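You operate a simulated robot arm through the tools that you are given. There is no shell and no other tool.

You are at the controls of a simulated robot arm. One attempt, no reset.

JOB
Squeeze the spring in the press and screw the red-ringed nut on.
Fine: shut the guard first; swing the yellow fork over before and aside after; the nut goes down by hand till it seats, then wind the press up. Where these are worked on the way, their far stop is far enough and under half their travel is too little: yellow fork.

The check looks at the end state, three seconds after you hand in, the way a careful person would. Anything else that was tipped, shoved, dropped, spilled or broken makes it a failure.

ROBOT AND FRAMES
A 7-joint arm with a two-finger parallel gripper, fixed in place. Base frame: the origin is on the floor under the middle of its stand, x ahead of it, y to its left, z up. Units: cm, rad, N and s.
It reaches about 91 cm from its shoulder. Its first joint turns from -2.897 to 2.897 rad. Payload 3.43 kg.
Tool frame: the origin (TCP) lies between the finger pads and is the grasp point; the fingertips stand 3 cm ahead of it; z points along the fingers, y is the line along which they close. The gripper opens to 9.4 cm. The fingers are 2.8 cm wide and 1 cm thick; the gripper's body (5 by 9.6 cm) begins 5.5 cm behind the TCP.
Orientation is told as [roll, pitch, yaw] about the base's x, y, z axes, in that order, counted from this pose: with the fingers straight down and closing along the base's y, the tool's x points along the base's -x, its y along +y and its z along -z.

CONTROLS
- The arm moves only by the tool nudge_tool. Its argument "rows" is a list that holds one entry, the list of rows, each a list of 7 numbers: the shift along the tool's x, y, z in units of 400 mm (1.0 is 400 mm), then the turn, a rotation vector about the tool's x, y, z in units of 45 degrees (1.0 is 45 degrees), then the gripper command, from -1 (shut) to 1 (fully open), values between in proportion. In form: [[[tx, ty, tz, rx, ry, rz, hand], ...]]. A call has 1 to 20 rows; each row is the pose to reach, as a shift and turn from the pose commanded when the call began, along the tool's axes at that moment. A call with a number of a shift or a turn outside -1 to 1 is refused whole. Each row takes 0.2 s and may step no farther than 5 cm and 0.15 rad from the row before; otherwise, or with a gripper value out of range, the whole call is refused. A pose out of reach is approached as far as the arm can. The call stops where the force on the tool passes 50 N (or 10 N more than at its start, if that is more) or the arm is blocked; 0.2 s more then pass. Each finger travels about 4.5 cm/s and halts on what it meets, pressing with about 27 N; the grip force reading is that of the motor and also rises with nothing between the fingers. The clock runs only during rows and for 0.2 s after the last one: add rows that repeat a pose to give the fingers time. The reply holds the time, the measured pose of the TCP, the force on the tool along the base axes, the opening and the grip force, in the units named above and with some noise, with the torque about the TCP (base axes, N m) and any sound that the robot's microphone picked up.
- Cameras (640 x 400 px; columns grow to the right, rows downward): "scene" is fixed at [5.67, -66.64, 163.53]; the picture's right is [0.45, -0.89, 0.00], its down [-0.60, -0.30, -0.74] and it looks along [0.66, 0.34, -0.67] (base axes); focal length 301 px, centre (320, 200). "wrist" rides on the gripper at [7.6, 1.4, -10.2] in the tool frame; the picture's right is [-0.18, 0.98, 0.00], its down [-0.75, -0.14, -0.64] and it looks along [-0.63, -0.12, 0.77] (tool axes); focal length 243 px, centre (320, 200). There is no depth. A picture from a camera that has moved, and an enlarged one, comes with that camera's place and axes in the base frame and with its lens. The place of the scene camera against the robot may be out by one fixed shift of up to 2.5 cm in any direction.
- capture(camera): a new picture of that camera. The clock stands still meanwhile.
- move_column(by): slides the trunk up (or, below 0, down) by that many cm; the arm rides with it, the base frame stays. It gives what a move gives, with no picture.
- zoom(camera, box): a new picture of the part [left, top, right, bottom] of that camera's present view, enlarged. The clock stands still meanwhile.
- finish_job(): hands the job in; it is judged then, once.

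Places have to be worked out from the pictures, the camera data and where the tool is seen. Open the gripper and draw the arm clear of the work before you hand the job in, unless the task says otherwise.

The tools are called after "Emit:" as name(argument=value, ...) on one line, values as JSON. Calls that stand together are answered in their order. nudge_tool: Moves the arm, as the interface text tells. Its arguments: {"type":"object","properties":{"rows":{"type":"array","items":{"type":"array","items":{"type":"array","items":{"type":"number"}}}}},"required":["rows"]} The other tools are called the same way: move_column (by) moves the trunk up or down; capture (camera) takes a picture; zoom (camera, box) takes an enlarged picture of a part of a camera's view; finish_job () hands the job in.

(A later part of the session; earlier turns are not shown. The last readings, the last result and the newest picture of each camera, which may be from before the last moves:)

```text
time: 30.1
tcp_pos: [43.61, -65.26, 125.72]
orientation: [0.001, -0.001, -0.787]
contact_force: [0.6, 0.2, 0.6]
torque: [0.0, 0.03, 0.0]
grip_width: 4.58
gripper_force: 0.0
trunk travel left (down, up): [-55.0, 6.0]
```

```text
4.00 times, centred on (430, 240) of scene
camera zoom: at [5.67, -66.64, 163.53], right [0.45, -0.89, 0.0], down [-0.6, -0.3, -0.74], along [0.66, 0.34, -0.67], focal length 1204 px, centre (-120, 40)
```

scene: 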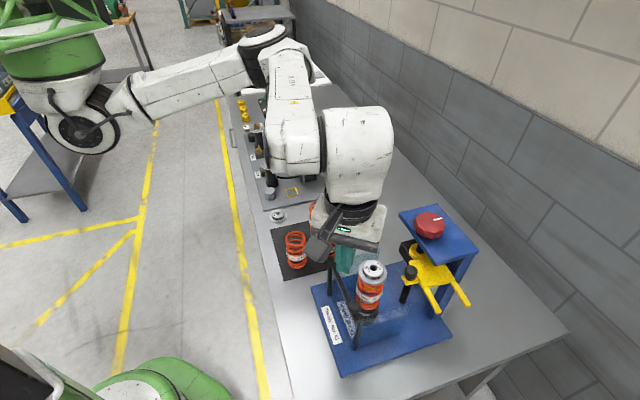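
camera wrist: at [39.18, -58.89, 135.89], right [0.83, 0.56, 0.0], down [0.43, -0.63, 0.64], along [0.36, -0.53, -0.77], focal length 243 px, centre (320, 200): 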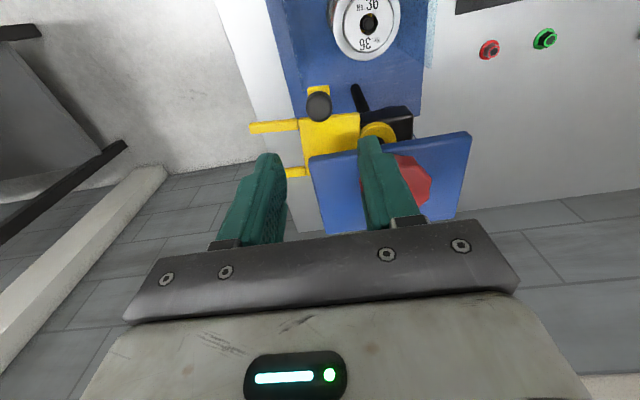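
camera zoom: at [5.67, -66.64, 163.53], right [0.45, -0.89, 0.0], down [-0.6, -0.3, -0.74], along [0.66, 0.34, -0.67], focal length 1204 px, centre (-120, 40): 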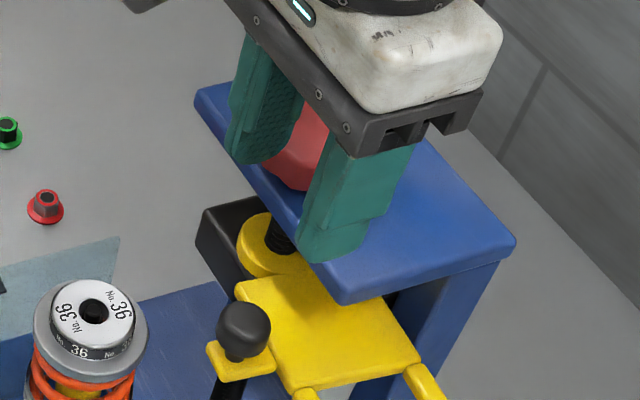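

With this orientation the fingers clear the head by about 2.5 cm. I lower to flank the ball (centre near (43.4, -65.25, 113.5)), tips just above the tab.

Emit:
nudge_tool(rows=[[[0.0035, -0.0035, 0.09, 0, 0, 0, -0.02], [0.0035, -0.0035, 0.17, 0, 0, 0, -0.02], [0.0035, -0.0035, 0.22, 0, 0, 0, -0.02], [0.0035, -0.0035, 0.25, 0, 0, 0, -0.02], [0.0035, -0.0035, 0.262, 0, 0, 0, -0.02], [0.0035, -0.0035, 0.262, 0, 0, 0, -0.02]]])

Emit:
zoom(camera="wrist", box=[200, 70, 440, 220])

Emit:
zoom(camera="scene", box=[350, 190, 510, 290])

```text
time: 31.5
tcp_pos: [43.4, -65.24, 115.07]
orientation: [0.001, 0.0, -0.785]
contact_force: [-0.1, -0.1, 0.9]
torque: [0.0, -0.05, 0.03]
grip_width: 4.64
gripper_force: 0.0
trunk travel left (down, up): [-55.0, 6.0]
```

```text
2.67 times, centred on (320, 145) of wrist
camera zoom: at [39.05, -58.87, 125.34], right [0.83, 0.56, 0.0], down [0.43, -0.63, 0.64], along [0.36, -0.53, -0.77], focal length 647 px, centre (320, 347)
```

zoom: 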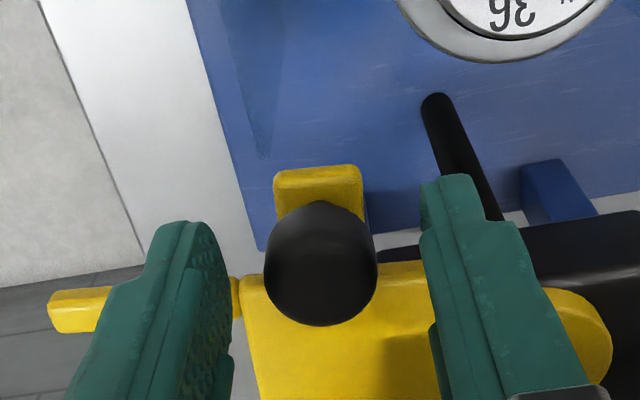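

```text
4.00 times, centred on (430, 240) of scene
camera zoom: at [5.67, -66.64, 163.53], right [0.45, -0.89, 0.0], down [-0.6, -0.3, -0.74], along [0.66, 0.34, -0.67], focal length 1204 px, centre (-120, 40)
```

zoom: 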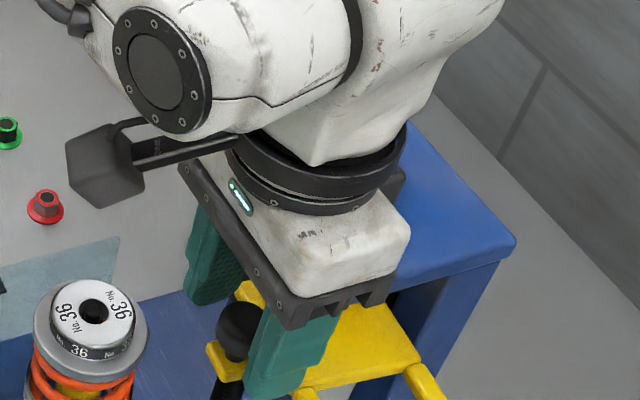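

The ball is between the fingertips. I close on it.

Emit:
nudge_tool(rows=[[[0, 0, 0, 0, 0, 0, -1], [0, 0, 0, 0, 0, 0, -1], [0, 0, 0, 0, 0, 0, -1], [0, 0, 0, 0, 0, 0, -1]]])

```text
time: 32.5
tcp_pos: [43.56, -65.37, 115.1]
orientation: [0.001, -0.001, -0.787]
contact_force: [-0.3, 0.8, -1.6]
torque: [-0.04, -0.01, 0.0]
grip_width: 2.42
gripper_force: 44.9
trunk travel left (down, up): [-55.0, 6.0]
```

Held at 2.42 cm. I begin swinging the fork clockwise toward the spring along an 8.3 cm arc about the screw axis.

Emit:
nudge_tool(rows=[[[0.019, 0.0275, 0, 0, 0, 0, -1], [0.0378, 0.0554, 0, 0, 0, 0, -1], [0.047, 0.081, 0, 0, 0, 0, -1], [0.0541, 0.1071, 0, 0, 0, 0, -1]]])

Emit:
zoom(camera="scene", box=[330, 190, 490, 290])

Emit:
capture(camera="wrist")

```text
time: 33.5
tcp_pos: [45.1, -60.61, 115.16]
orientation: [0.004, 0.001, -0.783]
contact_force: [-3.4, 0.1, -1.4]
torque: [0.01, 0.25, -0.2]
grip_width: 2.44
gripper_force: 45.0
trunk travel left (down, up): [-55.0, 6.0]
```

```text
4.00 times, centred on (410, 240) of scene
camera zoom: at [5.67, -66.64, 163.53], right [0.45, -0.89, 0.0], down [-0.6, -0.3, -0.74], along [0.66, 0.34, -0.67], focal length 1204 px, centre (-40, 40)
```

zoom: 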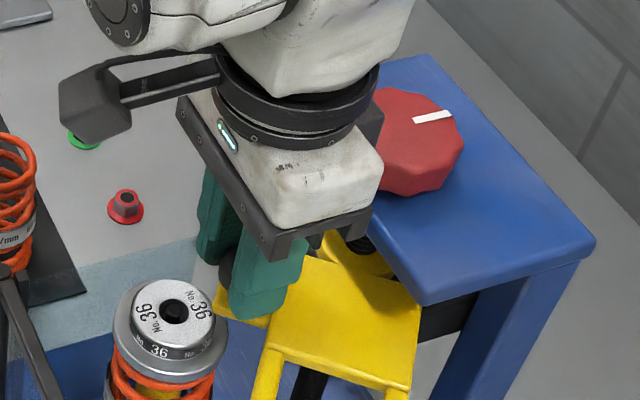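

```text
taken
camera wrist: at [40.61, -54.26, 125.4], right [0.82, 0.57, 0.0], down [0.43, -0.63, 0.64], along [0.36, -0.53, -0.77], focal length 243 px, centre (320, 200)
```

wrist: 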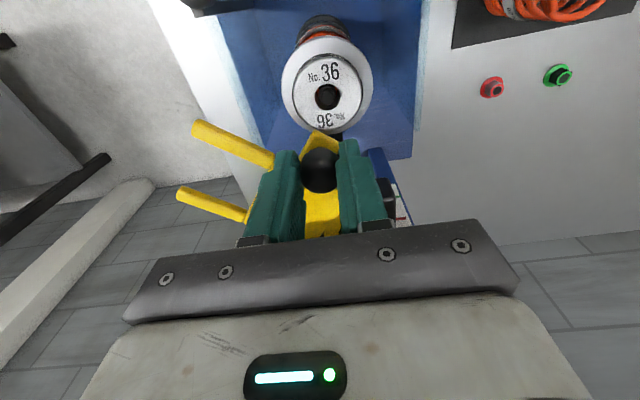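

The fork follows easily. I continue to about 115° and check the clearance over the cap.

Emit:
nudge_tool(rows=[[[0.0014, 0.027, 0, 0, 0, 0, -1], [0.0023, 0.0541, 0, 0, 0, 0, -1], [-0.002, 0.081, 0, 0, 0, 0, -1], [-0.0094, 0.107, 0, 0, 0, 0, -1]]])

Emit:
zoom(camera="scene", box=[330, 190, 490, 290])

Emit:
capture(camera="wrist")

```text
time: 34.5
tcp_pos: [48.22, -58.0, 115.14]
orientation: [0.003, 0.001, -0.785]
contact_force: [-5.5, -2.7, 2.6]
torque: [-0.18, 0.26, -0.44]
grip_width: 2.42
gripper_force: 44.9
trunk travel left (down, up): [-55.0, 6.0]
```

```text
4.00 times, centred on (410, 240) of scene
camera zoom: at [5.67, -66.64, 163.53], right [0.45, -0.89, 0.0], down [-0.6, -0.3, -0.74], along [0.66, 0.34, -0.67], focal length 1204 px, centre (-40, 40)
```

zoom: 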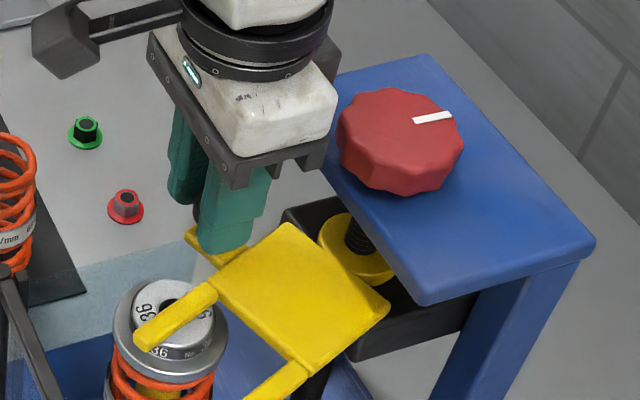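

```text
taken
camera wrist: at [43.82, -51.52, 125.41], right [0.83, 0.56, 0.0], down [0.43, -0.63, 0.64], along [0.36, -0.53, -0.77], focal length 243 px, centre (320, 200)
```

wrist: 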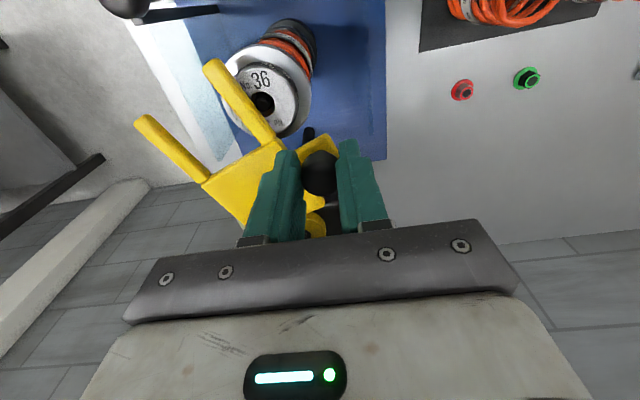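

The near prong passes over the cap without touching. I continue to the fork's far stop.

Emit:
nudge_tool(rows=[[[-0.0117, 0.0264, 0, 0, 0, 0, -1], [-0.025, 0.048, 0, 0, 0, 0, -1], [-0.036, 0.0624, 0, 0, 0, 0, -1], [-0.0425, 0.07, 0, 0, 0, 0, -1], [-0.0483, 0.0757, 0, 0, 0, 0, -1]]])

Emit:
zoom(camera="scene", box=[330, 190, 490, 290])

Emit:
capture(camera="wrist")

```text
time: 35.7
tcp_pos: [50.81, -57.2, 115.07]
orientation: [-0.005, 0.007, -0.797]
contact_force: [-44.3, -0.8, -0.4]
torque: [-0.37, 0.75, -0.37]
grip_width: 2.43
gripper_force: 45.1
trunk travel left (down, up): [-55.0, 6.0]
```

```text
4.00 times, centred on (410, 240) of scene
camera zoom: at [5.67, -66.64, 163.53], right [0.45, -0.89, 0.0], down [-0.6, -0.3, -0.74], along [0.66, 0.34, -0.67], focal length 1204 px, centre (-40, 40)
```

zoom: 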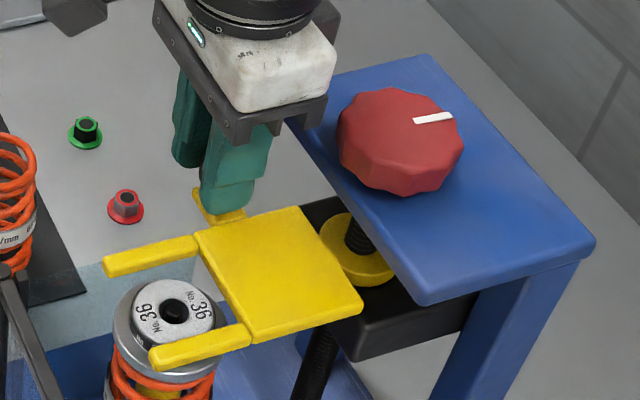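

```text
taken
camera wrist: at [46.62, -50.76, 125.46], right [0.83, 0.56, -0.01], down [0.43, -0.64, 0.64], along [0.35, -0.53, -0.77], focal length 243 px, centre (320, 200)
```

wrist: 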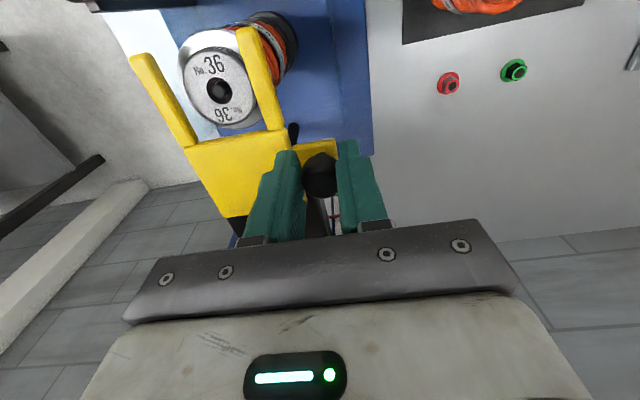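

The push of 44 N shows the fork is on its far stop with the prongs straddling the cap. I ease off, open, and rise clear.

Emit:
nudge_tool(rows=[[[0.008, -0.008, 0, 0, 0, 0, -1], [0.008, -0.008, 0, 0, 0, 0, 0], [0.008, -0.008, 0, 0, 0, 0, 0], [0.008, -0.008, 0, 0, 0, 0, 0], [0.008, -0.008, -0.1, 0, 0, 0, 0], [0.008, -0.008, -0.2, 0, 0, 0, 0], [0.008, -0.008, -0.3, 0, 0, 0, 0], [0.008, -0.008, -0.3, 0, 0, 0, 0]]])

Emit:
capture(camera="wrist")

Emit:
zoom(camera="scene", box=[330, 190, 490, 290])

```text
time: 37.5
tcp_pos: [51.32, -57.15, 127.19]
orientation: [0.002, -0.001, -0.785]
contact_force: [0.3, 0.2, 0.2]
torque: [0.03, 0.0, 0.01]
grip_width: 4.72
gripper_force: 0.0
trunk travel left (down, up): [-55.0, 6.0]
```

```text
taken
camera wrist: at [46.84, -50.8, 137.49], right [0.83, 0.56, 0.0], down [0.43, -0.63, 0.64], along [0.36, -0.53, -0.77], focal length 243 px, centre (320, 200)
```

wrist: 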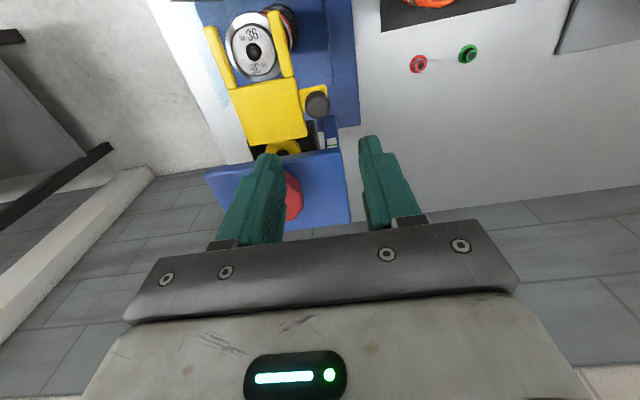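

```text
4.00 times, centred on (410, 240) of scene
camera zoom: at [5.67, -66.64, 163.53], right [0.45, -0.89, 0.0], down [-0.6, -0.3, -0.74], along [0.66, 0.34, -0.67], focal length 1204 px, centre (-40, 40)
```

zoom: 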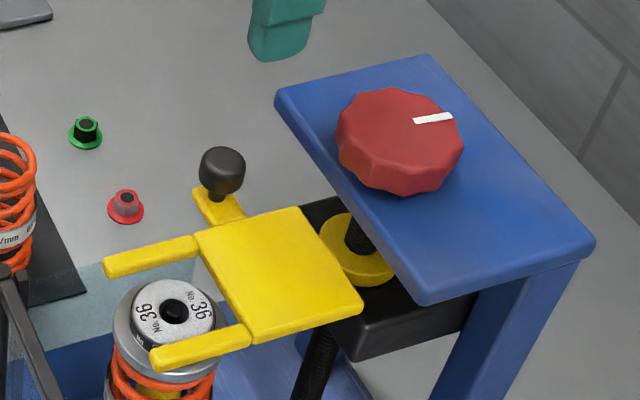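

The fork sits over the cap on its own. Before gripping the red knob I need its height and the head's height precisely, so I enlarge this view.

Emit:
zoom(camera="wrist", box=[200, 130, 360, 230])

Emit:
zoom(camera="wrist", box=[190, 0, 350, 100])

Emit:
zoom(camera="wrist", box=[370, 20, 530, 120])

```text
4.00 times, centred on (280, 180) of wrist
camera zoom: at [46.84, -50.8, 137.49], right [0.83, 0.56, 0.0], down [0.43, -0.63, 0.64], along [0.36, -0.53, -0.77], focal length 970 px, centre (480, 280)
```

zoom: 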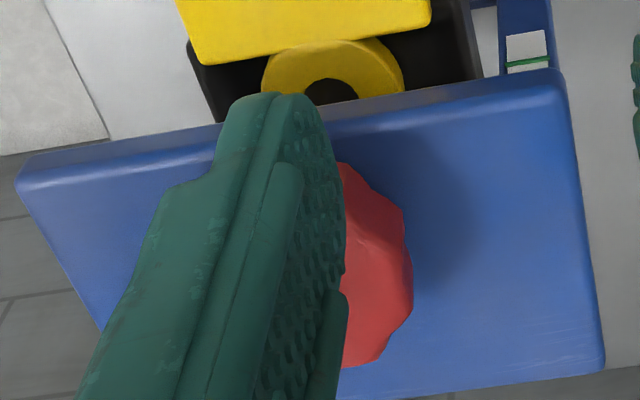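

```text
4.00 times, centred on (270, 50) of wrist
camera zoom: at [46.84, -50.8, 137.49], right [0.83, 0.56, 0.0], down [0.43, -0.63, 0.64], along [0.36, -0.53, -0.77], focal length 970 px, centre (520, 800)
```

zoom: 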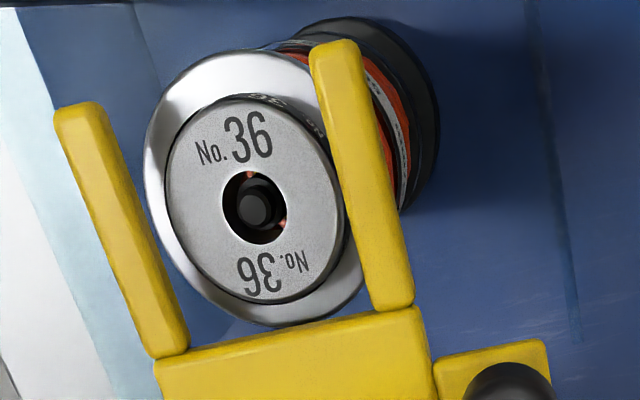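

```text
4.00 times, centred on (450, 70) of wrist
camera zoom: at [46.84, -50.8, 137.49], right [0.83, 0.56, 0.0], down [0.43, -0.63, 0.64], along [0.36, -0.53, -0.77], focal length 970 px, centre (-200, 720)
```

zoom: 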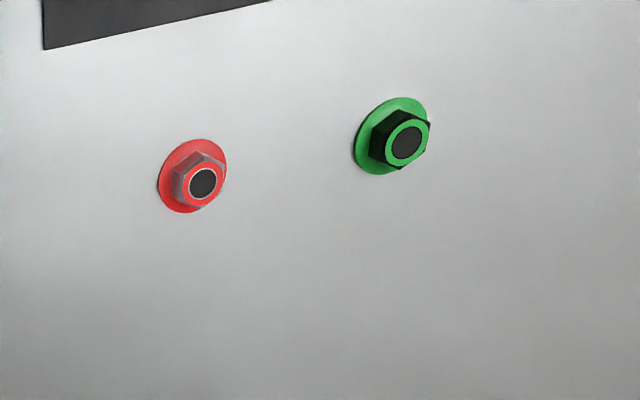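

Both nuts are flanged hex nuts about 1.5 cm tall; red hex is about 2 cm across. I now move above the red knob and open fully for measuring views.

Emit:
nudge_tool(rows=[[[-0.08, -0.07, -0.03, 0, 0, 0, 1], [-0.1635, -0.1388, -0.06, 0, 0, 0, 1], [-0.1635, -0.1388, -0.06, 0, 0, 0, 1], [-0.1635, -0.1388, -0.06, 0, 0, 0, 1]]])

Emit:
capture(camera="wrist")

Emit:
zoom(camera="wrist", box=[240, 80, 400, 180])

```text
time: 38.5
tcp_pos: [52.08, -65.69, 129.54]
orientation: [0.002, 0.0, -0.787]
contact_force: [-0.5, 0.4, 0.6]
torque: [0.03, 0.01, 0.01]
grip_width: 9.4
gripper_force: 0.1
trunk travel left (down, up): [-55.0, 6.0]
```

```text
taken
camera wrist: at [47.57, -59.34, 139.78], right [0.83, 0.56, 0.0], down [0.43, -0.63, 0.64], along [0.36, -0.53, -0.77], focal length 243 px, centre (320, 200)
```

wrist: 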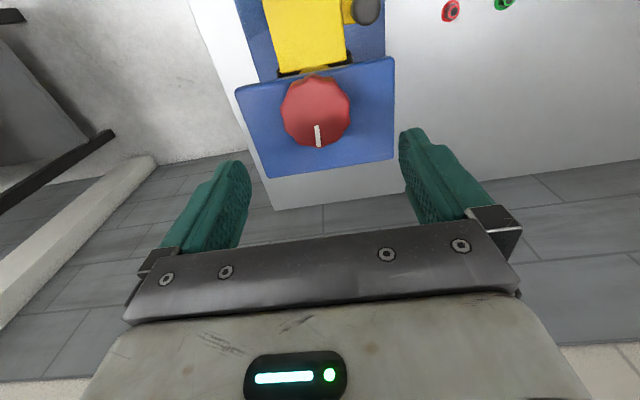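

```text
4.00 times, centred on (320, 130) of wrist
camera zoom: at [47.57, -59.34, 139.78], right [0.83, 0.56, 0.0], down [0.43, -0.63, 0.64], along [0.36, -0.53, -0.77], focal length 970 px, centre (320, 480)
```

zoom: 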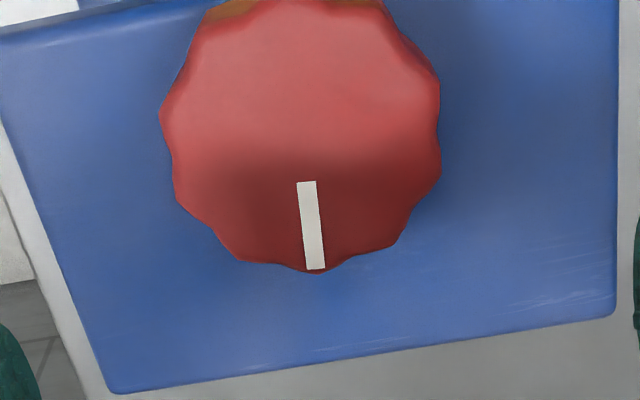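

I take a second view with a lateral shift of 8 cm to measure heights of knob top and head.

Emit:
nudge_tool(rows=[[[0.1, 0, 0, 0, 0, 0, 1], [0.2, 0, 0, 0, 0, 0, 1], [0.2, 0, 0, 0, 0, 0, 1]]])

Emit:
zoom(camera="wrist", box=[240, 130, 400, 230])

```text
time: 39.3
tcp_pos: [46.4, -59.97, 129.6]
orientation: [0.001, 0.0, -0.786]
contact_force: [-0.5, 0.1, 0.3]
torque: [0.02, 0.0, -0.05]
grip_width: 9.4
gripper_force: 0.1
trunk travel left (down, up): [-55.0, 6.0]
```

```text
4.00 times, centred on (320, 180) of wrist
camera zoom: at [41.98, -53.64, 139.82], right [0.83, 0.56, 0.0], down [0.43, -0.63, 0.64], along [0.36, -0.53, -0.77], focal length 970 px, centre (320, 280)
```

zoom: 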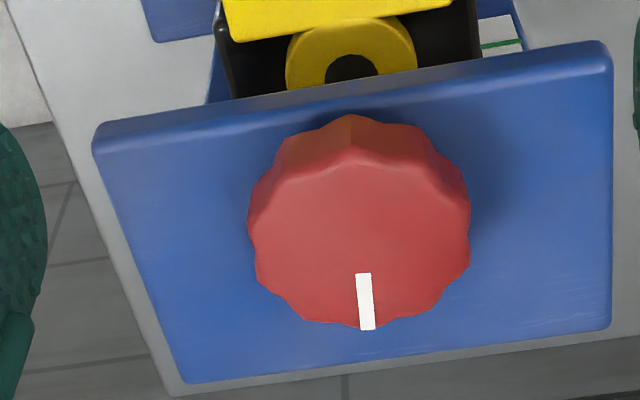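

The measurement puts the knob's top at z≈120.4, centre (51.4, -65.55), radius about 2.9, and the head top near 116.8. I place the open fingers around the knob with tips at about z 118.

Emit:
nudge_tool(rows=[[[-0.095, -0.005, 0, 0, 0, 0, 1], [-0.187, -0.0103, 0, 0, 0, 0, 1], [-0.187, -0.0103, 0.08, 0, 0, 0, 1], [-0.187, -0.0103, 0.15, 0, 0, 0, 1], [-0.187, -0.0103, 0.19, 0, 0, 0, 1], [-0.187, -0.0103, 0.213, 0, 0, 0, 1], [-0.187, -0.0103, 0.213, 0, 0, 0, 1]]])

Emit:
capture(camera="wrist")

Emit:
zoom(camera="scene", box=[350, 170, 510, 270])

```text
time: 40.9
tcp_pos: [51.38, -65.62, 121.18]
orientation: [0.003, 0.001, -0.785]
contact_force: [-0.1, -0.9, -0.7]
torque: [0.0, 0.01, 0.01]
grip_width: 9.38
gripper_force: 0.0
trunk travel left (down, up): [-55.0, 6.0]
```

```text
taken
camera wrist: at [46.91, -59.24, 131.25], right [0.83, 0.56, 0.0], down [0.43, -0.63, 0.64], along [0.36, -0.53, -0.77], focal length 243 px, centre (320, 200)
```

wrist: 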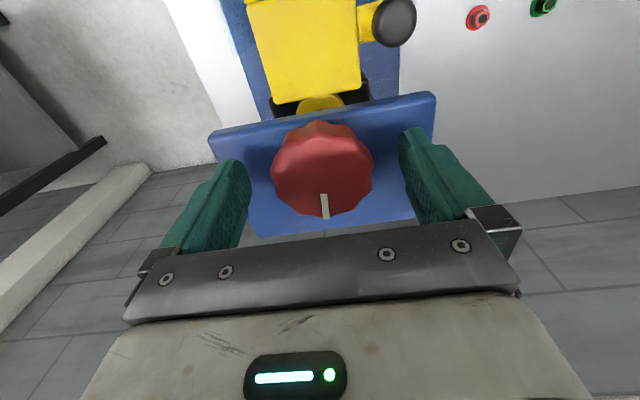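

```text
4.00 times, centred on (430, 220) of scene
camera zoom: at [5.67, -66.64, 163.53], right [0.45, -0.89, 0.0], down [-0.6, -0.3, -0.74], along [0.66, 0.34, -0.67], focal length 1204 px, centre (-120, 120)
```

zoom: 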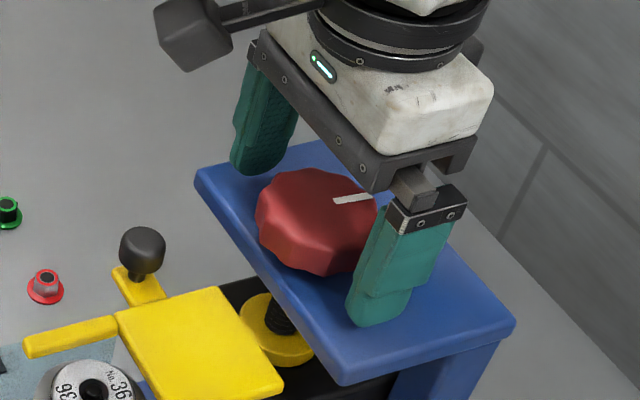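

The knob is centred between the fingers. I close on it and then turn it clockwise by a small amount to see which way the fork moves.

Emit:
nudge_tool(rows=[[[0, 0, 0, 0, 0, 0, -1], [0, 0, 0, 0, 0, 0, -1], [0, 0, 0, 0, 0, 0, -1], [0, 0, 0, 0, 0, 0, -1]]])

Emit:
nudge_tool(rows=[[[0, 0, 0, 0, 0, 0.15, -1], [0, 0, 0, 0, 0, 0.3, -1], [0, 0, 0, 0, 0, 0.45, -1], [0, 0, 0, 0, 0, 0.6, -1], [0, 0, 0, 0, 0, 0.75, -1], [0, 0, 0, 0, 0, 0.9, -1], [0, 0, 0, 0, 0, 0.9, -1]]])

Emit:
zoom(camera="scene", box=[330, 190, 490, 290])

```text
time: 41.9
tcp_pos: [51.46, -65.58, 120.97]
orientation: [0.001, -0.001, -0.786]
contact_force: [4.2, 3.8, -0.6]
torque: [0.04, 0.26, -0.05]
grip_width: 5.76
gripper_force: 45.0
trunk travel left (down, up): [-55.0, 6.0]
```

```text
time: 43.5
tcp_pos: [51.5, -65.54, 121.15]
orientation: [0.001, 0.001, -1.489]
contact_force: [17.6, 11.8, -4.0]
torque: [-0.43, -0.46, 0.02]
grip_width: 5.76
gripper_force: 44.7
trunk travel left (down, up): [-55.0, 6.0]
```

```text
4.00 times, centred on (410, 240) of scene
camera zoom: at [5.67, -66.64, 163.53], right [0.45, -0.89, 0.0], down [-0.6, -0.3, -0.74], along [0.66, 0.34, -0.67], focal length 1204 px, centre (-40, 40)
```

zoom: 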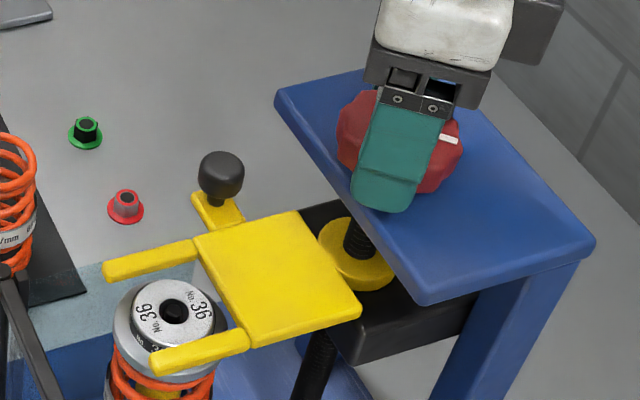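

Clockwise turning lowered the fork by roughly 0.3 cm over 40°. I continue clockwise and watch the torque.

Emit:
nudge_tool(rows=[[[0, 0, 0, 0, 0, 0.15, -1], [0, 0, 0, 0, 0, 0.3, -1], [0, 0, 0, 0, 0, 0.45, -1], [0, 0, 0, 0, 0, 0.6, -1], [0, 0, 0, 0, 0, 0.75, -1], [0, 0, 0, 0, 0, 0.9, -1], [0, 0, 0, 0, 0, 0.9, -1]]])

Emit:
zoom(camera="scene", box=[330, 190, 490, 290])

```text
time: 45.0
tcp_pos: [51.99, -64.58, 120.88]
orientation: [0.001, -0.052, -1.838]
contact_force: [-0.7, -24.8, -6.9]
torque: [-1.27, -0.13, 0.04]
grip_width: 5.64
gripper_force: 45.5
out of reach, approached as far as the arm can: row 3, 4, 5, 6, 7
trunk travel left (down, up): [-55.0, 6.0]
stopped in row 7: the force on the tool passed its limit at 219 N (the readings are from after the stop); the commanded pose is now the measured one
```

```text
4.00 times, centred on (410, 240) of scene
camera zoom: at [5.67, -66.64, 163.53], right [0.45, -0.89, 0.0], down [-0.6, -0.3, -0.74], along [0.66, 0.34, -0.67], focal length 1204 px, centre (-40, 40)
```

zoom: 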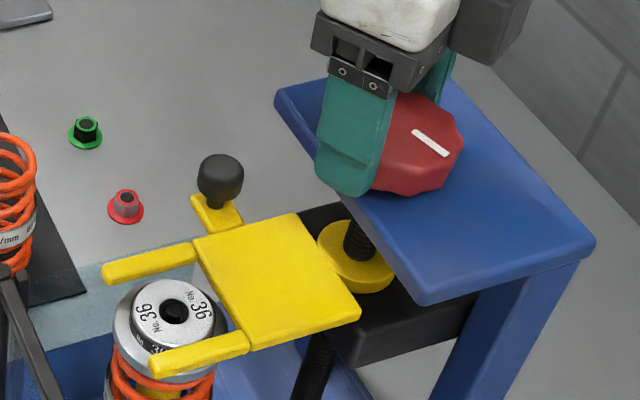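

The wrist reached its joint limit near yaw -1.8, so I must not turn past about -1.7. I release the knob and re-centre with the tool level.

Emit:
nudge_tool(rows=[[[0, 0, 0, 0, 0, 0, 1], [0, 0, 0, 0, 0, 0, 1], [0, 0, 0, 0, 0, 0, 1], [0, 0, 0, 0, 0, 0, 1]]])

Emit:
capture(camera="wrist")

```text
time: 46.0
tcp_pos: [52.2, -64.35, 121.02]
orientation: [0.002, -0.046, -1.836]
contact_force: [-0.3, -0.2, -0.4]
torque: [0.01, -0.01, 0.02]
grip_width: 9.41
gripper_force: 0.0
trunk travel left (down, up): [-55.0, 6.0]
```

```text
taken
camera wrist: at [55.57, -56.9, 130.83], right [0.9, -0.44, 0.01], down [-0.33, -0.66, 0.68], along [-0.29, -0.61, -0.74], focal length 243 px, centre (320, 200)
```

wrist: 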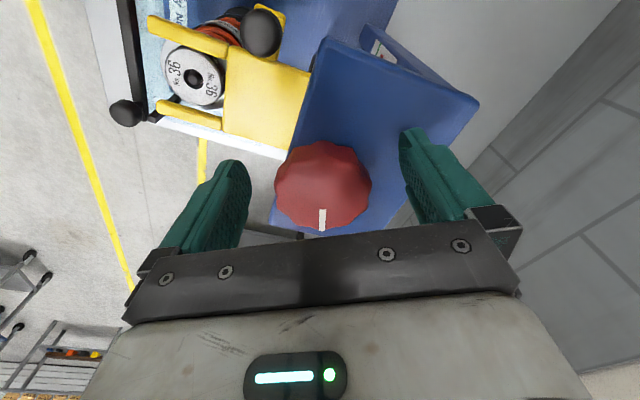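

The knob has turned about 60° in all. I level and re-centre on the knob axis with the fingers open.

Emit:
nudge_tool(rows=[[[-0.0345, -0.0108, 0, 0, 0.0586, 0, 1], [-0.0345, -0.0108, 0, 0, 0.0586, 0, 1]]])

Emit:
nudge_tool(rows=[[[0, 0, 0, 0, 0, -0.19, 1], [0, 0, 0, 0, 0, -0.38, 1], [0, 0, 0, 0, 0, -0.57, 1], [0, 0, 0, 0, 0, -0.76, 1], [0, 0, 0, 0, 0, -0.95, 1], [0, 0, 0, 0, 0, -1, 1]]])

Emit:
nudge_tool(rows=[[[0, 0, 0, 0, 0, -0.19, 1], [0, 0, 0, 0, 0, -0.38, 1], [0, 0, 0, 0, 0, -0.57, 1], [0, 0, 0, 0, 0, -0.76, 1], [0, 0, 0, 0, 0, -0.95, 1], [0, 0, 0, 0, 0, -1, 1]]])

Emit:
nudge_tool(rows=[[[0, 0, 0, 0, 0, -0.19, 1], [0, 0, 0, 0, 0, -0.38, 1], [0, 0, 0, 0, 0, -0.57, 1], [0, 0, 0, 0, 0, -0.76, 1], [0, 0, 0, 0, 0, -0.95, 1], [0, 0, 0, 0, 0, -1, 1]]])

Emit:
capture(camera="wrist")

```text
time: 46.6
tcp_pos: [52.1, -64.32, 121.05]
orientation: [-0.001, -0.045, -1.836]
contact_force: [0.5, 0.1, 0.2]
torque: [0.0, -0.02, -0.02]
grip_width: 9.43
gripper_force: 0.1
out of reach, approached as far as the arm can: row 1, 2
trunk travel left (down, up): [-55.0, 6.0]
```

```text
time: 48.0
tcp_pos: [52.05, -64.44, 120.97]
orientation: [0.001, 0.002, -1.048]
contact_force: [0.1, 0.2, 0.6]
torque: [-0.02, 0.05, 0.03]
grip_width: 9.4
gripper_force: 0.0
trunk travel left (down, up): [-55.0, 6.0]
```

```text
time: 49.4
tcp_pos: [52.04, -64.35, 120.91]
orientation: [0.003, 0.0, -0.264]
contact_force: [0.3, -0.4, 0.5]
torque: [0.01, -0.01, -0.01]
grip_width: 9.38
gripper_force: 0.2
trunk travel left (down, up): [-55.0, 6.0]
```

```text
time: 50.8
tcp_pos: [52.1, -64.28, 120.9]
orientation: [0.002, 0.0, 0.52]
contact_force: [-0.3, -0.1, 0.4]
torque: [-0.03, -0.01, -0.01]
grip_width: 9.4
gripper_force: 0.0
trunk travel left (down, up): [-55.0, 6.0]
```

```text
taken
camera wrist: at [44.72, -66.86, 131.16], right [-0.33, 0.94, 0.0], down [0.72, 0.25, 0.64], along [0.61, 0.21, -0.77], focal length 243 px, centre (320, 200)
```

wrist: 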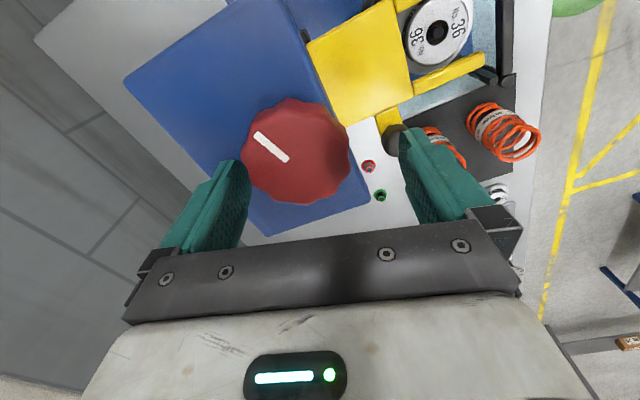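

I re-centre now that the wrist is away from its limit and turn further back to gain a long winding stroke.

Emit:
nudge_tool(rows=[[[0.0308, -0.0196, 0, 0, 0, 0, 1], [0.0308, -0.0196, 0, 0, 0, -0.19, 1], [0.0308, -0.0196, 0, 0, 0, -0.38, 1], [0.0308, -0.0196, 0, 0, 0, -0.57, 1], [0.0308, -0.0196, 0, 0, 0, -0.76, 1], [0.0308, -0.0196, 0, 0, 0, -0.95, 1], [0.0308, -0.0196, 0, 0, 0, -1, 1]]])

Emit:
nudge_tool(rows=[[[0, 0, 0, 0, 0, -0.19, 1], [0, 0, 0, 0, 0, -0.38, 1], [0, 0, 0, 0, 0, -0.57, 1], [0, 0, 0, 0, 0, -0.76, 1], [0, 0, 0, 0, 0, -0.95, 1], [0, 0, 0, 0, 0, -1, 1]]])

Emit:
capture(camera="wrist")

Emit:
zoom(camera="scene", box=[330, 190, 490, 290])

```text
time: 52.4
tcp_pos: [51.39, -65.63, 120.92]
orientation: [0.0, -0.002, 1.307]
contact_force: [-0.2, 0.5, 0.1]
torque: [-0.01, -0.01, -0.01]
grip_width: 9.4
gripper_force: 0.1
trunk travel left (down, up): [-55.0, 6.0]
```

```text
time: 53.8
tcp_pos: [51.31, -65.67, 120.95]
orientation: [-0.001, -0.001, 2.093]
contact_force: [1.2, -1.0, -0.3]
torque: [0.01, -0.02, 0.01]
grip_width: 9.4
gripper_force: 0.0
trunk travel left (down, up): [-55.0, 6.0]
```

```text
taken
camera wrist: at [53.9, -72.93, 131.13], right [-0.94, -0.33, 0.0], down [-0.25, 0.72, 0.64], along [-0.21, 0.61, -0.77], focal length 243 px, centre (320, 200)
```

wrist: 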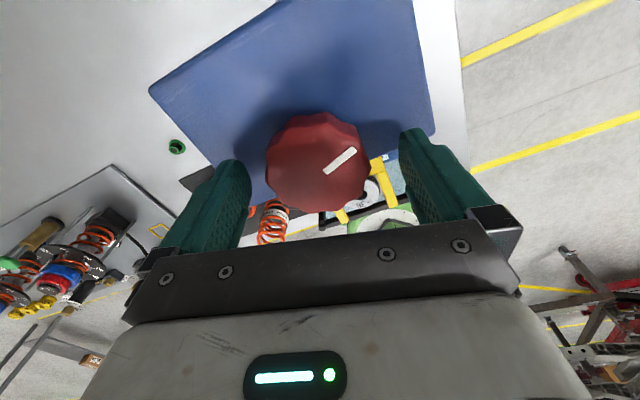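

```text
4.00 times, centred on (410, 240) of scene
camera zoom: at [5.67, -66.64, 163.53], right [0.45, -0.89, 0.0], down [-0.6, -0.3, -0.74], along [0.66, 0.34, -0.67], focal length 1204 px, centre (-40, 40)
```

zoom: 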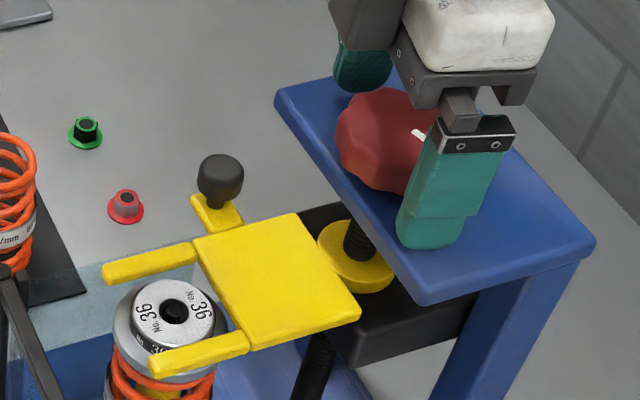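

The knob is centred. I close on it and wind clockwise by 45° steps, watching fork and spring.

Emit:
nudge_tool(rows=[[[0, 0, 0, 0, 0, 0, -1], [0, 0, 0, 0, 0, 0, -1], [0, 0, 0, 0, 0, 0, -1], [0, 0, 0, 0, 0, 0, -1]]])

Emit:
nudge_tool(rows=[[[0, 0, 0, 0, 0, 0.17, -1], [0, 0, 0, 0, 0, 0.34, -1], [0, 0, 0, 0, 0, 0.51, -1], [0, 0, 0, 0, 0, 0.68, -1], [0, 0, 0, 0, 0, 0.85, -1], [0, 0, 0, 0, 0, 1, -1]]])

Emit:
zoom(camera="scene", box=[330, 190, 490, 290])

```text
time: 54.8
tcp_pos: [51.46, -65.61, 120.89]
orientation: [-0.002, -0.001, 2.09]
contact_force: [3.6, 2.1, 0.8]
torque: [0.22, 0.15, -0.04]
grip_width: 5.7
gripper_force: 44.8
trunk travel left (down, up): [-55.0, 6.0]
```

```text
time: 56.2
tcp_pos: [51.54, -65.54, 120.84]
orientation: [-0.002, -0.001, 1.305]
contact_force: [16.3, 5.1, -0.1]
torque: [-0.35, -0.08, 0.01]
grip_width: 5.7
gripper_force: 44.9
trunk travel left (down, up): [-55.0, 6.0]
```

```text
4.00 times, centred on (410, 240) of scene
camera zoom: at [5.67, -66.64, 163.53], right [0.45, -0.89, 0.0], down [-0.6, -0.3, -0.74], along [0.66, 0.34, -0.67], focal length 1204 px, centre (-40, 40)
```

zoom: 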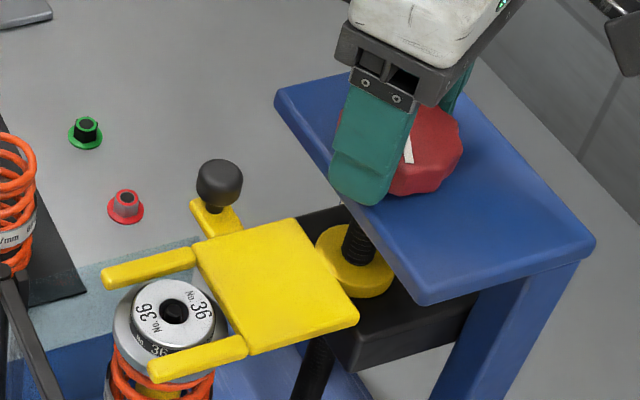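

The fork went down further, about 0.35 cm per 45°. I correct the small centring offset and keep winding.

Emit:
nudge_tool(rows=[[[-0.0037, -0.0042, 0, 0, 0, 0.17, -1], [-0.0037, -0.0042, 0, 0, 0, 0.34, -1], [-0.0037, -0.0042, 0, 0, 0, 0.51, -1], [-0.0037, -0.0042, 0, 0, 0, 0.68, -1], [-0.0037, -0.0042, 0, 0, 0, 0.85, -1], [-0.0037, -0.0042, 0, 0, 0, 1, -1]]])

Emit:
zoom(camera="scene", box=[330, 190, 490, 290])

```text
time: 57.6
tcp_pos: [51.7, -65.59, 120.89]
orientation: [-0.002, -0.001, 0.519]
contact_force: [25.4, -18.8, 1.5]
torque: [-0.18, 0.61, 0.03]
grip_width: 5.67
gripper_force: 45.0
trunk travel left (down, up): [-55.0, 6.0]
```

```text
4.00 times, centred on (410, 240) of scene
camera zoom: at [5.67, -66.64, 163.53], right [0.45, -0.89, 0.0], down [-0.6, -0.3, -0.74], along [0.66, 0.34, -0.67], focal length 1204 px, centre (-40, 40)
```

zoom: 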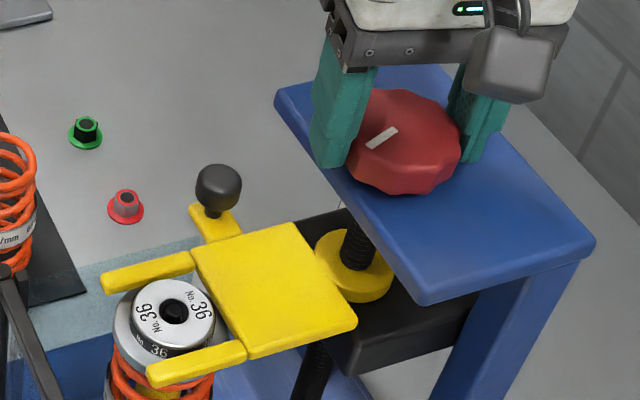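

Lateral force is building to 31 N from a small off-centre grip; I shift the tool along it and check before winding on.

Emit:
nudge_tool(rows=[[[-0.003, -0.0074, 0, 0, 0, 0, -1], [-0.003, -0.0074, 0, 0, 0, 0, -1]]])

```text
time: 58.2
tcp_pos: [51.82, -65.69, 120.83]
orientation: [0.001, -0.002, 0.517]
contact_force: [11.4, 1.8, 3.2]
torque: [-1.23, -0.76, -0.03]
grip_width: 5.69
gripper_force: 45.0
trunk travel left (down, up): [-55.0, 6.0]
```

The side force dropped to about 11 N. I wind another 45°.

Emit:
nudge_tool(rows=[[[0, 0, 0, 0, 0, 0.17, -1], [0, 0, 0, 0, 0, 0.34, -1], [0, 0, 0, 0, 0, 0.51, -1], [0, 0, 0, 0, 0, 0.68, -1], [0, 0, 0, 0, 0, 0.85, -1], [0, 0, 0, 0, 0, 1, -1]]])

Emit:
zoom(camera="scene", box=[330, 190, 490, 290])

```text
time: 59.6
tcp_pos: [51.87, -65.86, 120.84]
orientation: [0.0, 0.002, -0.27]
contact_force: [8.6, -13.1, 2.9]
torque: [0.45, -0.31, 0.01]
grip_width: 5.7
gripper_force: 45.0
trunk travel left (down, up): [-55.0, 6.0]
```

```text
4.00 times, centred on (410, 240) of scene
camera zoom: at [5.67, -66.64, 163.53], right [0.45, -0.89, 0.0], down [-0.6, -0.3, -0.74], along [0.66, 0.34, -0.67], focal length 1204 px, centre (-40, 40)
```

zoom: 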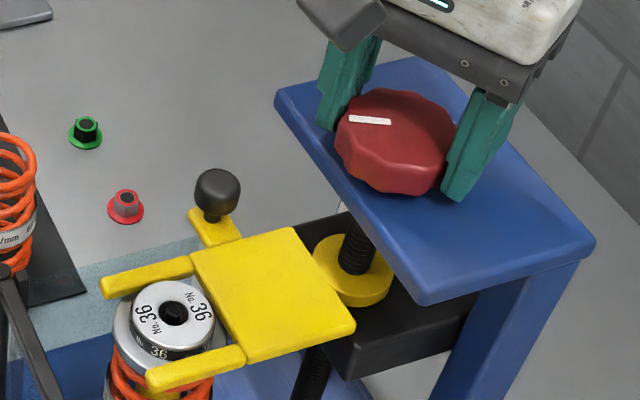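

The fork is still above the cap's shoulder (the cap has not moved). I keep winding another 45°.

Emit:
nudge_tool(rows=[[[0, 0, 0, 0, 0, 0.17, -1], [0, 0, 0, 0, 0, 0.34, -1], [0, 0, 0, 0, 0, 0.51, -1], [0, 0, 0, 0, 0, 0.68, -1], [0, 0, 0, 0, 0, 0.85, -1], [0, 0, 0, 0, 0, 1, -1]]])

Emit:
zoom(camera="scene", box=[330, 200, 490, 300])

```text
time: 61.0
tcp_pos: [51.72, -65.9, 120.87]
orientation: [-0.001, 0.001, -1.055]
contact_force: [2.3, -35.7, 9.9]
torque: [0.28, -0.7, 0.0]
grip_width: 5.66
gripper_force: 45.2
trunk travel left (down, up): [-55.0, 6.0]
```

```text
4.00 times, centred on (410, 250) of scene
camera zoom: at [5.67, -66.64, 163.53], right [0.45, -0.89, 0.0], down [-0.6, -0.3, -0.74], along [0.66, 0.34, -0.67], focal length 1204 px, centre (-40, 0)
```

zoom: 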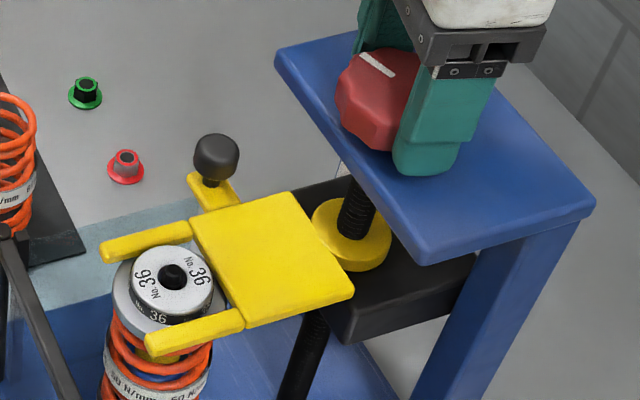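

The cap has begun to go down (about half a centimetre). I take out the side force and wind the remaining 33° of this stroke.

Emit:
nudge_tool(rows=[[[-0.0065, -0.0037, 0, 0, 0, 0, -1], [-0.0065, -0.0037, 0, 0, 0, 0.17, -1], [-0.0065, -0.0037, 0, 0, 0, 0.34, -1], [-0.0065, -0.0037, 0, 0, 0, 0.51, -1], [-0.0065, -0.0037, 0, 0, 0, 0.68, -1], [-0.0065, -0.0037, 0, 0, 0, 0.75, -1]]])

Emit:
zoom(camera="scene", box=[330, 200, 490, 300])

```text
time: 62.4
tcp_pos: [51.51, -66.0, 120.8]
orientation: [-0.001, 0.004, -1.646]
contact_force: [-16.4, -1.1, 8.7]
torque: [-0.26, -1.02, -0.01]
grip_width: 5.69
gripper_force: 45.2
trunk travel left (down, up): [-55.0, 6.0]
```

```text
4.00 times, centred on (410, 250) of scene
camera zoom: at [5.67, -66.64, 163.53], right [0.45, -0.89, 0.0], down [-0.6, -0.3, -0.74], along [0.66, 0.34, -0.67], focal length 1204 px, centre (-40, 0)
```

zoom: 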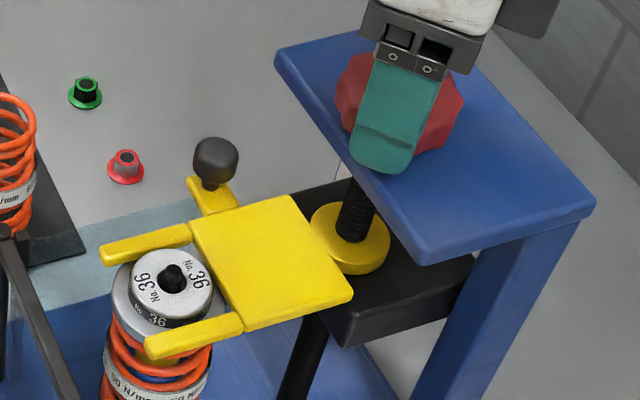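

The rod now shows through the cap's hole. I release to start another stroke, checking that the screw holds.

Emit:
nudge_tool(rows=[[[0, 0, 0, 0, 0, 0, 1], [0, 0, 0, 0, 0, 0, 1], [0, 0, 0, 0, 0, 0, 1], [0, 0, 0, 0, 0, 0, 1]]])

Emit:
zoom(camera="scene", box=[330, 200, 490, 300])

```text
time: 63.4
tcp_pos: [51.85, -65.96, 120.78]
orientation: [0.0, 0.003, -1.642]
contact_force: [-0.3, -0.1, 0.7]
torque: [0.02, 0.01, -0.02]
grip_width: 9.4
gripper_force: 0.0
trunk travel left (down, up): [-55.0, 6.0]
```

```text
4.00 times, centred on (410, 250) of scene
camera zoom: at [5.67, -66.64, 163.53], right [0.45, -0.89, 0.0], down [-0.6, -0.3, -0.74], along [0.66, 0.34, -0.67], focal length 1204 px, centre (-40, 0)
```

zoom: 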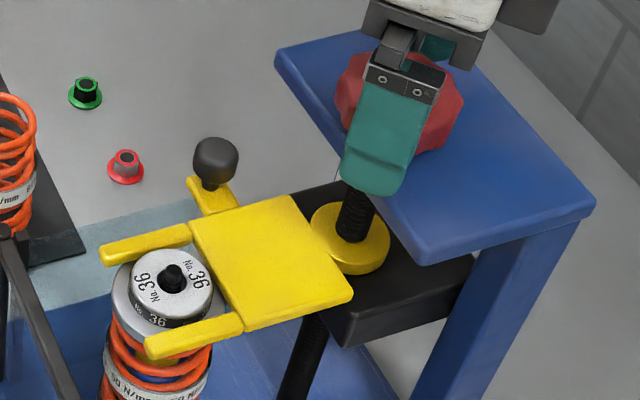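

The screw holds by itself. I re-centre on the knob axis, (51.6, -65.75), and turn the open gripper back 180° for the next stroke.

Emit:
nudge_tool(rows=[[[0.0048, -0.0061, 0, 0, 0, 0, 1], [0.0048, -0.0061, 0, 0, 0, -0.19, 1], [0.0048, -0.0061, 0, 0, 0, -0.38, 1], [0.0048, -0.0061, 0, 0, 0, -0.57, 1], [0.0048, -0.0061, 0, 0, 0, -0.76, 1], [0.0048, -0.0061, 0, 0, 0, -0.95, 1], [0.0048, -0.0061, 0, 0, 0, -1, 1]]])

Emit:
nudge_tool(rows=[[[0, 0, 0, 0, 0, -0.19, 1], [0, 0, 0, 0, 0, -0.38, 1], [0, 0, 0, 0, 0, -0.57, 1], [0, 0, 0, 0, 0, -0.76, 1], [0, 0, 0, 0, 0, -0.95, 1], [0, 0, 0, 0, 0, -1, 1]]])

Emit:
nudge_tool(rows=[[[0, 0, 0, 0, 0, -0.19, 1], [0, 0, 0, 0, 0, -0.38, 1], [0, 0, 0, 0, 0, -0.57, 1], [0, 0, 0, 0, 0, -0.76, 1], [0, 0, 0, 0, 0, -0.95, 1], [0, 0, 0, 0, 0, -1, 1]]])

Emit:
nudge_tool(rows=[[[0, 0, 0, 0, 0, -0.19, 1], [0, 0, 0, 0, 0, -0.38, 1], [0, 0, 0, 0, 0, -0.57, 1], [0, 0, 0, 0, 0, -0.76, 1], [0, 0, 0, 0, 0, -0.95, 1], [0, 0, 0, 0, 0, -1, 1]]])

Emit:
capture(camera="wrist")

```text
time: 65.0
tcp_pos: [51.58, -65.69, 120.78]
orientation: [0.001, 0.003, -0.853]
contact_force: [-0.9, -0.1, 0.4]
torque: [-0.01, -0.04, 0.0]
grip_width: 9.39
gripper_force: 0.0
trunk travel left (down, up): [-55.0, 6.0]
```

```text
time: 66.4
tcp_pos: [51.62, -65.86, 120.86]
orientation: [0.001, 0.001, -0.067]
contact_force: [-0.3, 0.5, 1.1]
torque: [-0.01, -0.02, 0.02]
grip_width: 9.38
gripper_force: 0.0
trunk travel left (down, up): [-55.0, 6.0]
```

```text
time: 67.8
tcp_pos: [51.63, -65.79, 120.87]
orientation: [0.002, 0.0, 0.719]
contact_force: [0.2, -0.1, 0.5]
torque: [-0.01, 0.01, 0.0]
grip_width: 9.41
gripper_force: 0.0
trunk travel left (down, up): [-55.0, 6.0]
```

```text
time: 69.2
tcp_pos: [51.63, -65.77, 120.81]
orientation: [0.001, -0.001, 1.502]
contact_force: [-0.3, -0.8, 0.3]
torque: [0.0, 0.0, 0.03]
grip_width: 9.41
gripper_force: 0.1
trunk travel left (down, up): [-55.0, 6.0]
```

```text
taken
camera wrist: at [49.65, -73.31, 131.16], right [-0.97, 0.25, 0.0], down [0.19, 0.74, 0.64], along [0.16, 0.62, -0.77], focal length 243 px, centre (320, 200)
```

wrist: 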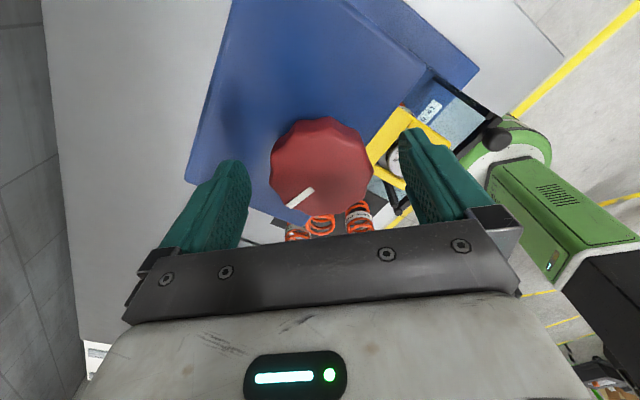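

The gripper is centred over the knob again. I grip and wind two more 45° steps.

Emit:
nudge_tool(rows=[[[0, 0, 0, 0, 0, 0, -1], [0, 0, 0, 0, 0, 0, -1], [0, 0, 0, 0, 0, 0, -1], [0, 0, 0, 0, 0, 0, -1]]])

Emit:
nudge_tool(rows=[[[0, 0, 0, 0, 0, 0.17, -1], [0, 0, 0, 0, 0, 0.34, -1], [0, 0, 0, 0, 0, 0.51, -1], [0, 0, 0, 0, 0, 0.68, -1], [0, 0, 0, 0, 0, 0.85, -1], [0, 0, 0, 0, 0, 1, -1]]])

Emit:
zoom(camera="scene", box=[330, 210, 490, 310])

```text
time: 70.2
tcp_pos: [51.65, -65.78, 120.88]
orientation: [0.0, -0.003, 1.501]
contact_force: [-1.2, 1.6, -0.8]
torque: [0.01, 0.05, -0.04]
grip_width: 5.69
gripper_force: 44.6
trunk travel left (down, up): [-55.0, 6.0]
```

```text
time: 71.6
tcp_pos: [51.64, -65.84, 120.94]
orientation: [0.001, -0.002, 0.714]
contact_force: [-4.3, 1.8, 1.7]
torque: [0.18, -0.99, -0.02]
grip_width: 5.69
gripper_force: 45.4
trunk travel left (down, up): [-55.0, 6.0]
```

```text
4.00 times, centred on (410, 260) of scene
camera zoom: at [5.67, -66.64, 163.53], right [0.45, -0.89, 0.0], down [-0.6, -0.3, -0.74], along [0.66, 0.34, -0.67], focal length 1204 px, centre (-40, -40)
```

zoom: 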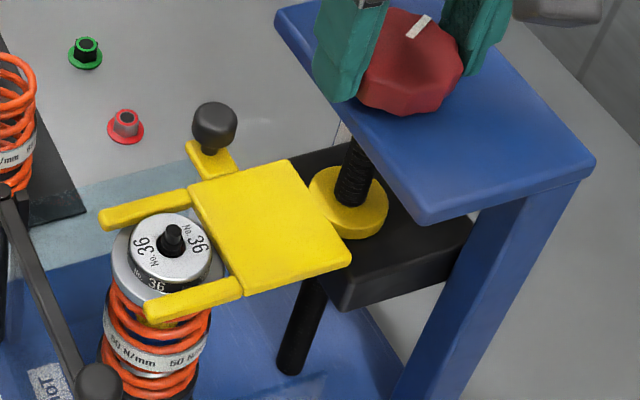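

Centring is good and the rod stands proud of the cap now. I wind another 45°.

Emit:
nudge_tool(rows=[[[0, 0, 0, 0, 0, 0.17, -1], [0, 0, 0, 0, 0, 0.34, -1], [0, 0, 0, 0, 0, 0.51, -1], [0, 0, 0, 0, 0, 0.68, -1], [0, 0, 0, 0, 0, 0.85, -1], [0, 0, 0, 0, 0, 1, -1]]])

Emit:
zoom(camera="scene", box=[330, 210, 490, 310])

```text
time: 73.0
tcp_pos: [51.62, -65.74, 120.93]
orientation: [0.0, 0.0, -0.071]
contact_force: [-3.9, 3.5, -0.5]
torque: [-0.38, -0.91, -0.04]
grip_width: 5.67
gripper_force: 45.1
trunk travel left (down, up): [-55.0, 6.0]
```

```text
4.00 times, centred on (410, 260) of scene
camera zoom: at [5.67, -66.64, 163.53], right [0.45, -0.89, 0.0], down [-0.6, -0.3, -0.74], along [0.66, 0.34, -0.67], focal length 1204 px, centre (-40, -40)
```

zoom: 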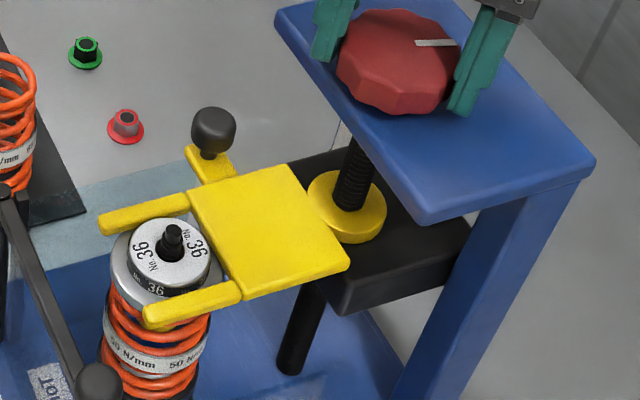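

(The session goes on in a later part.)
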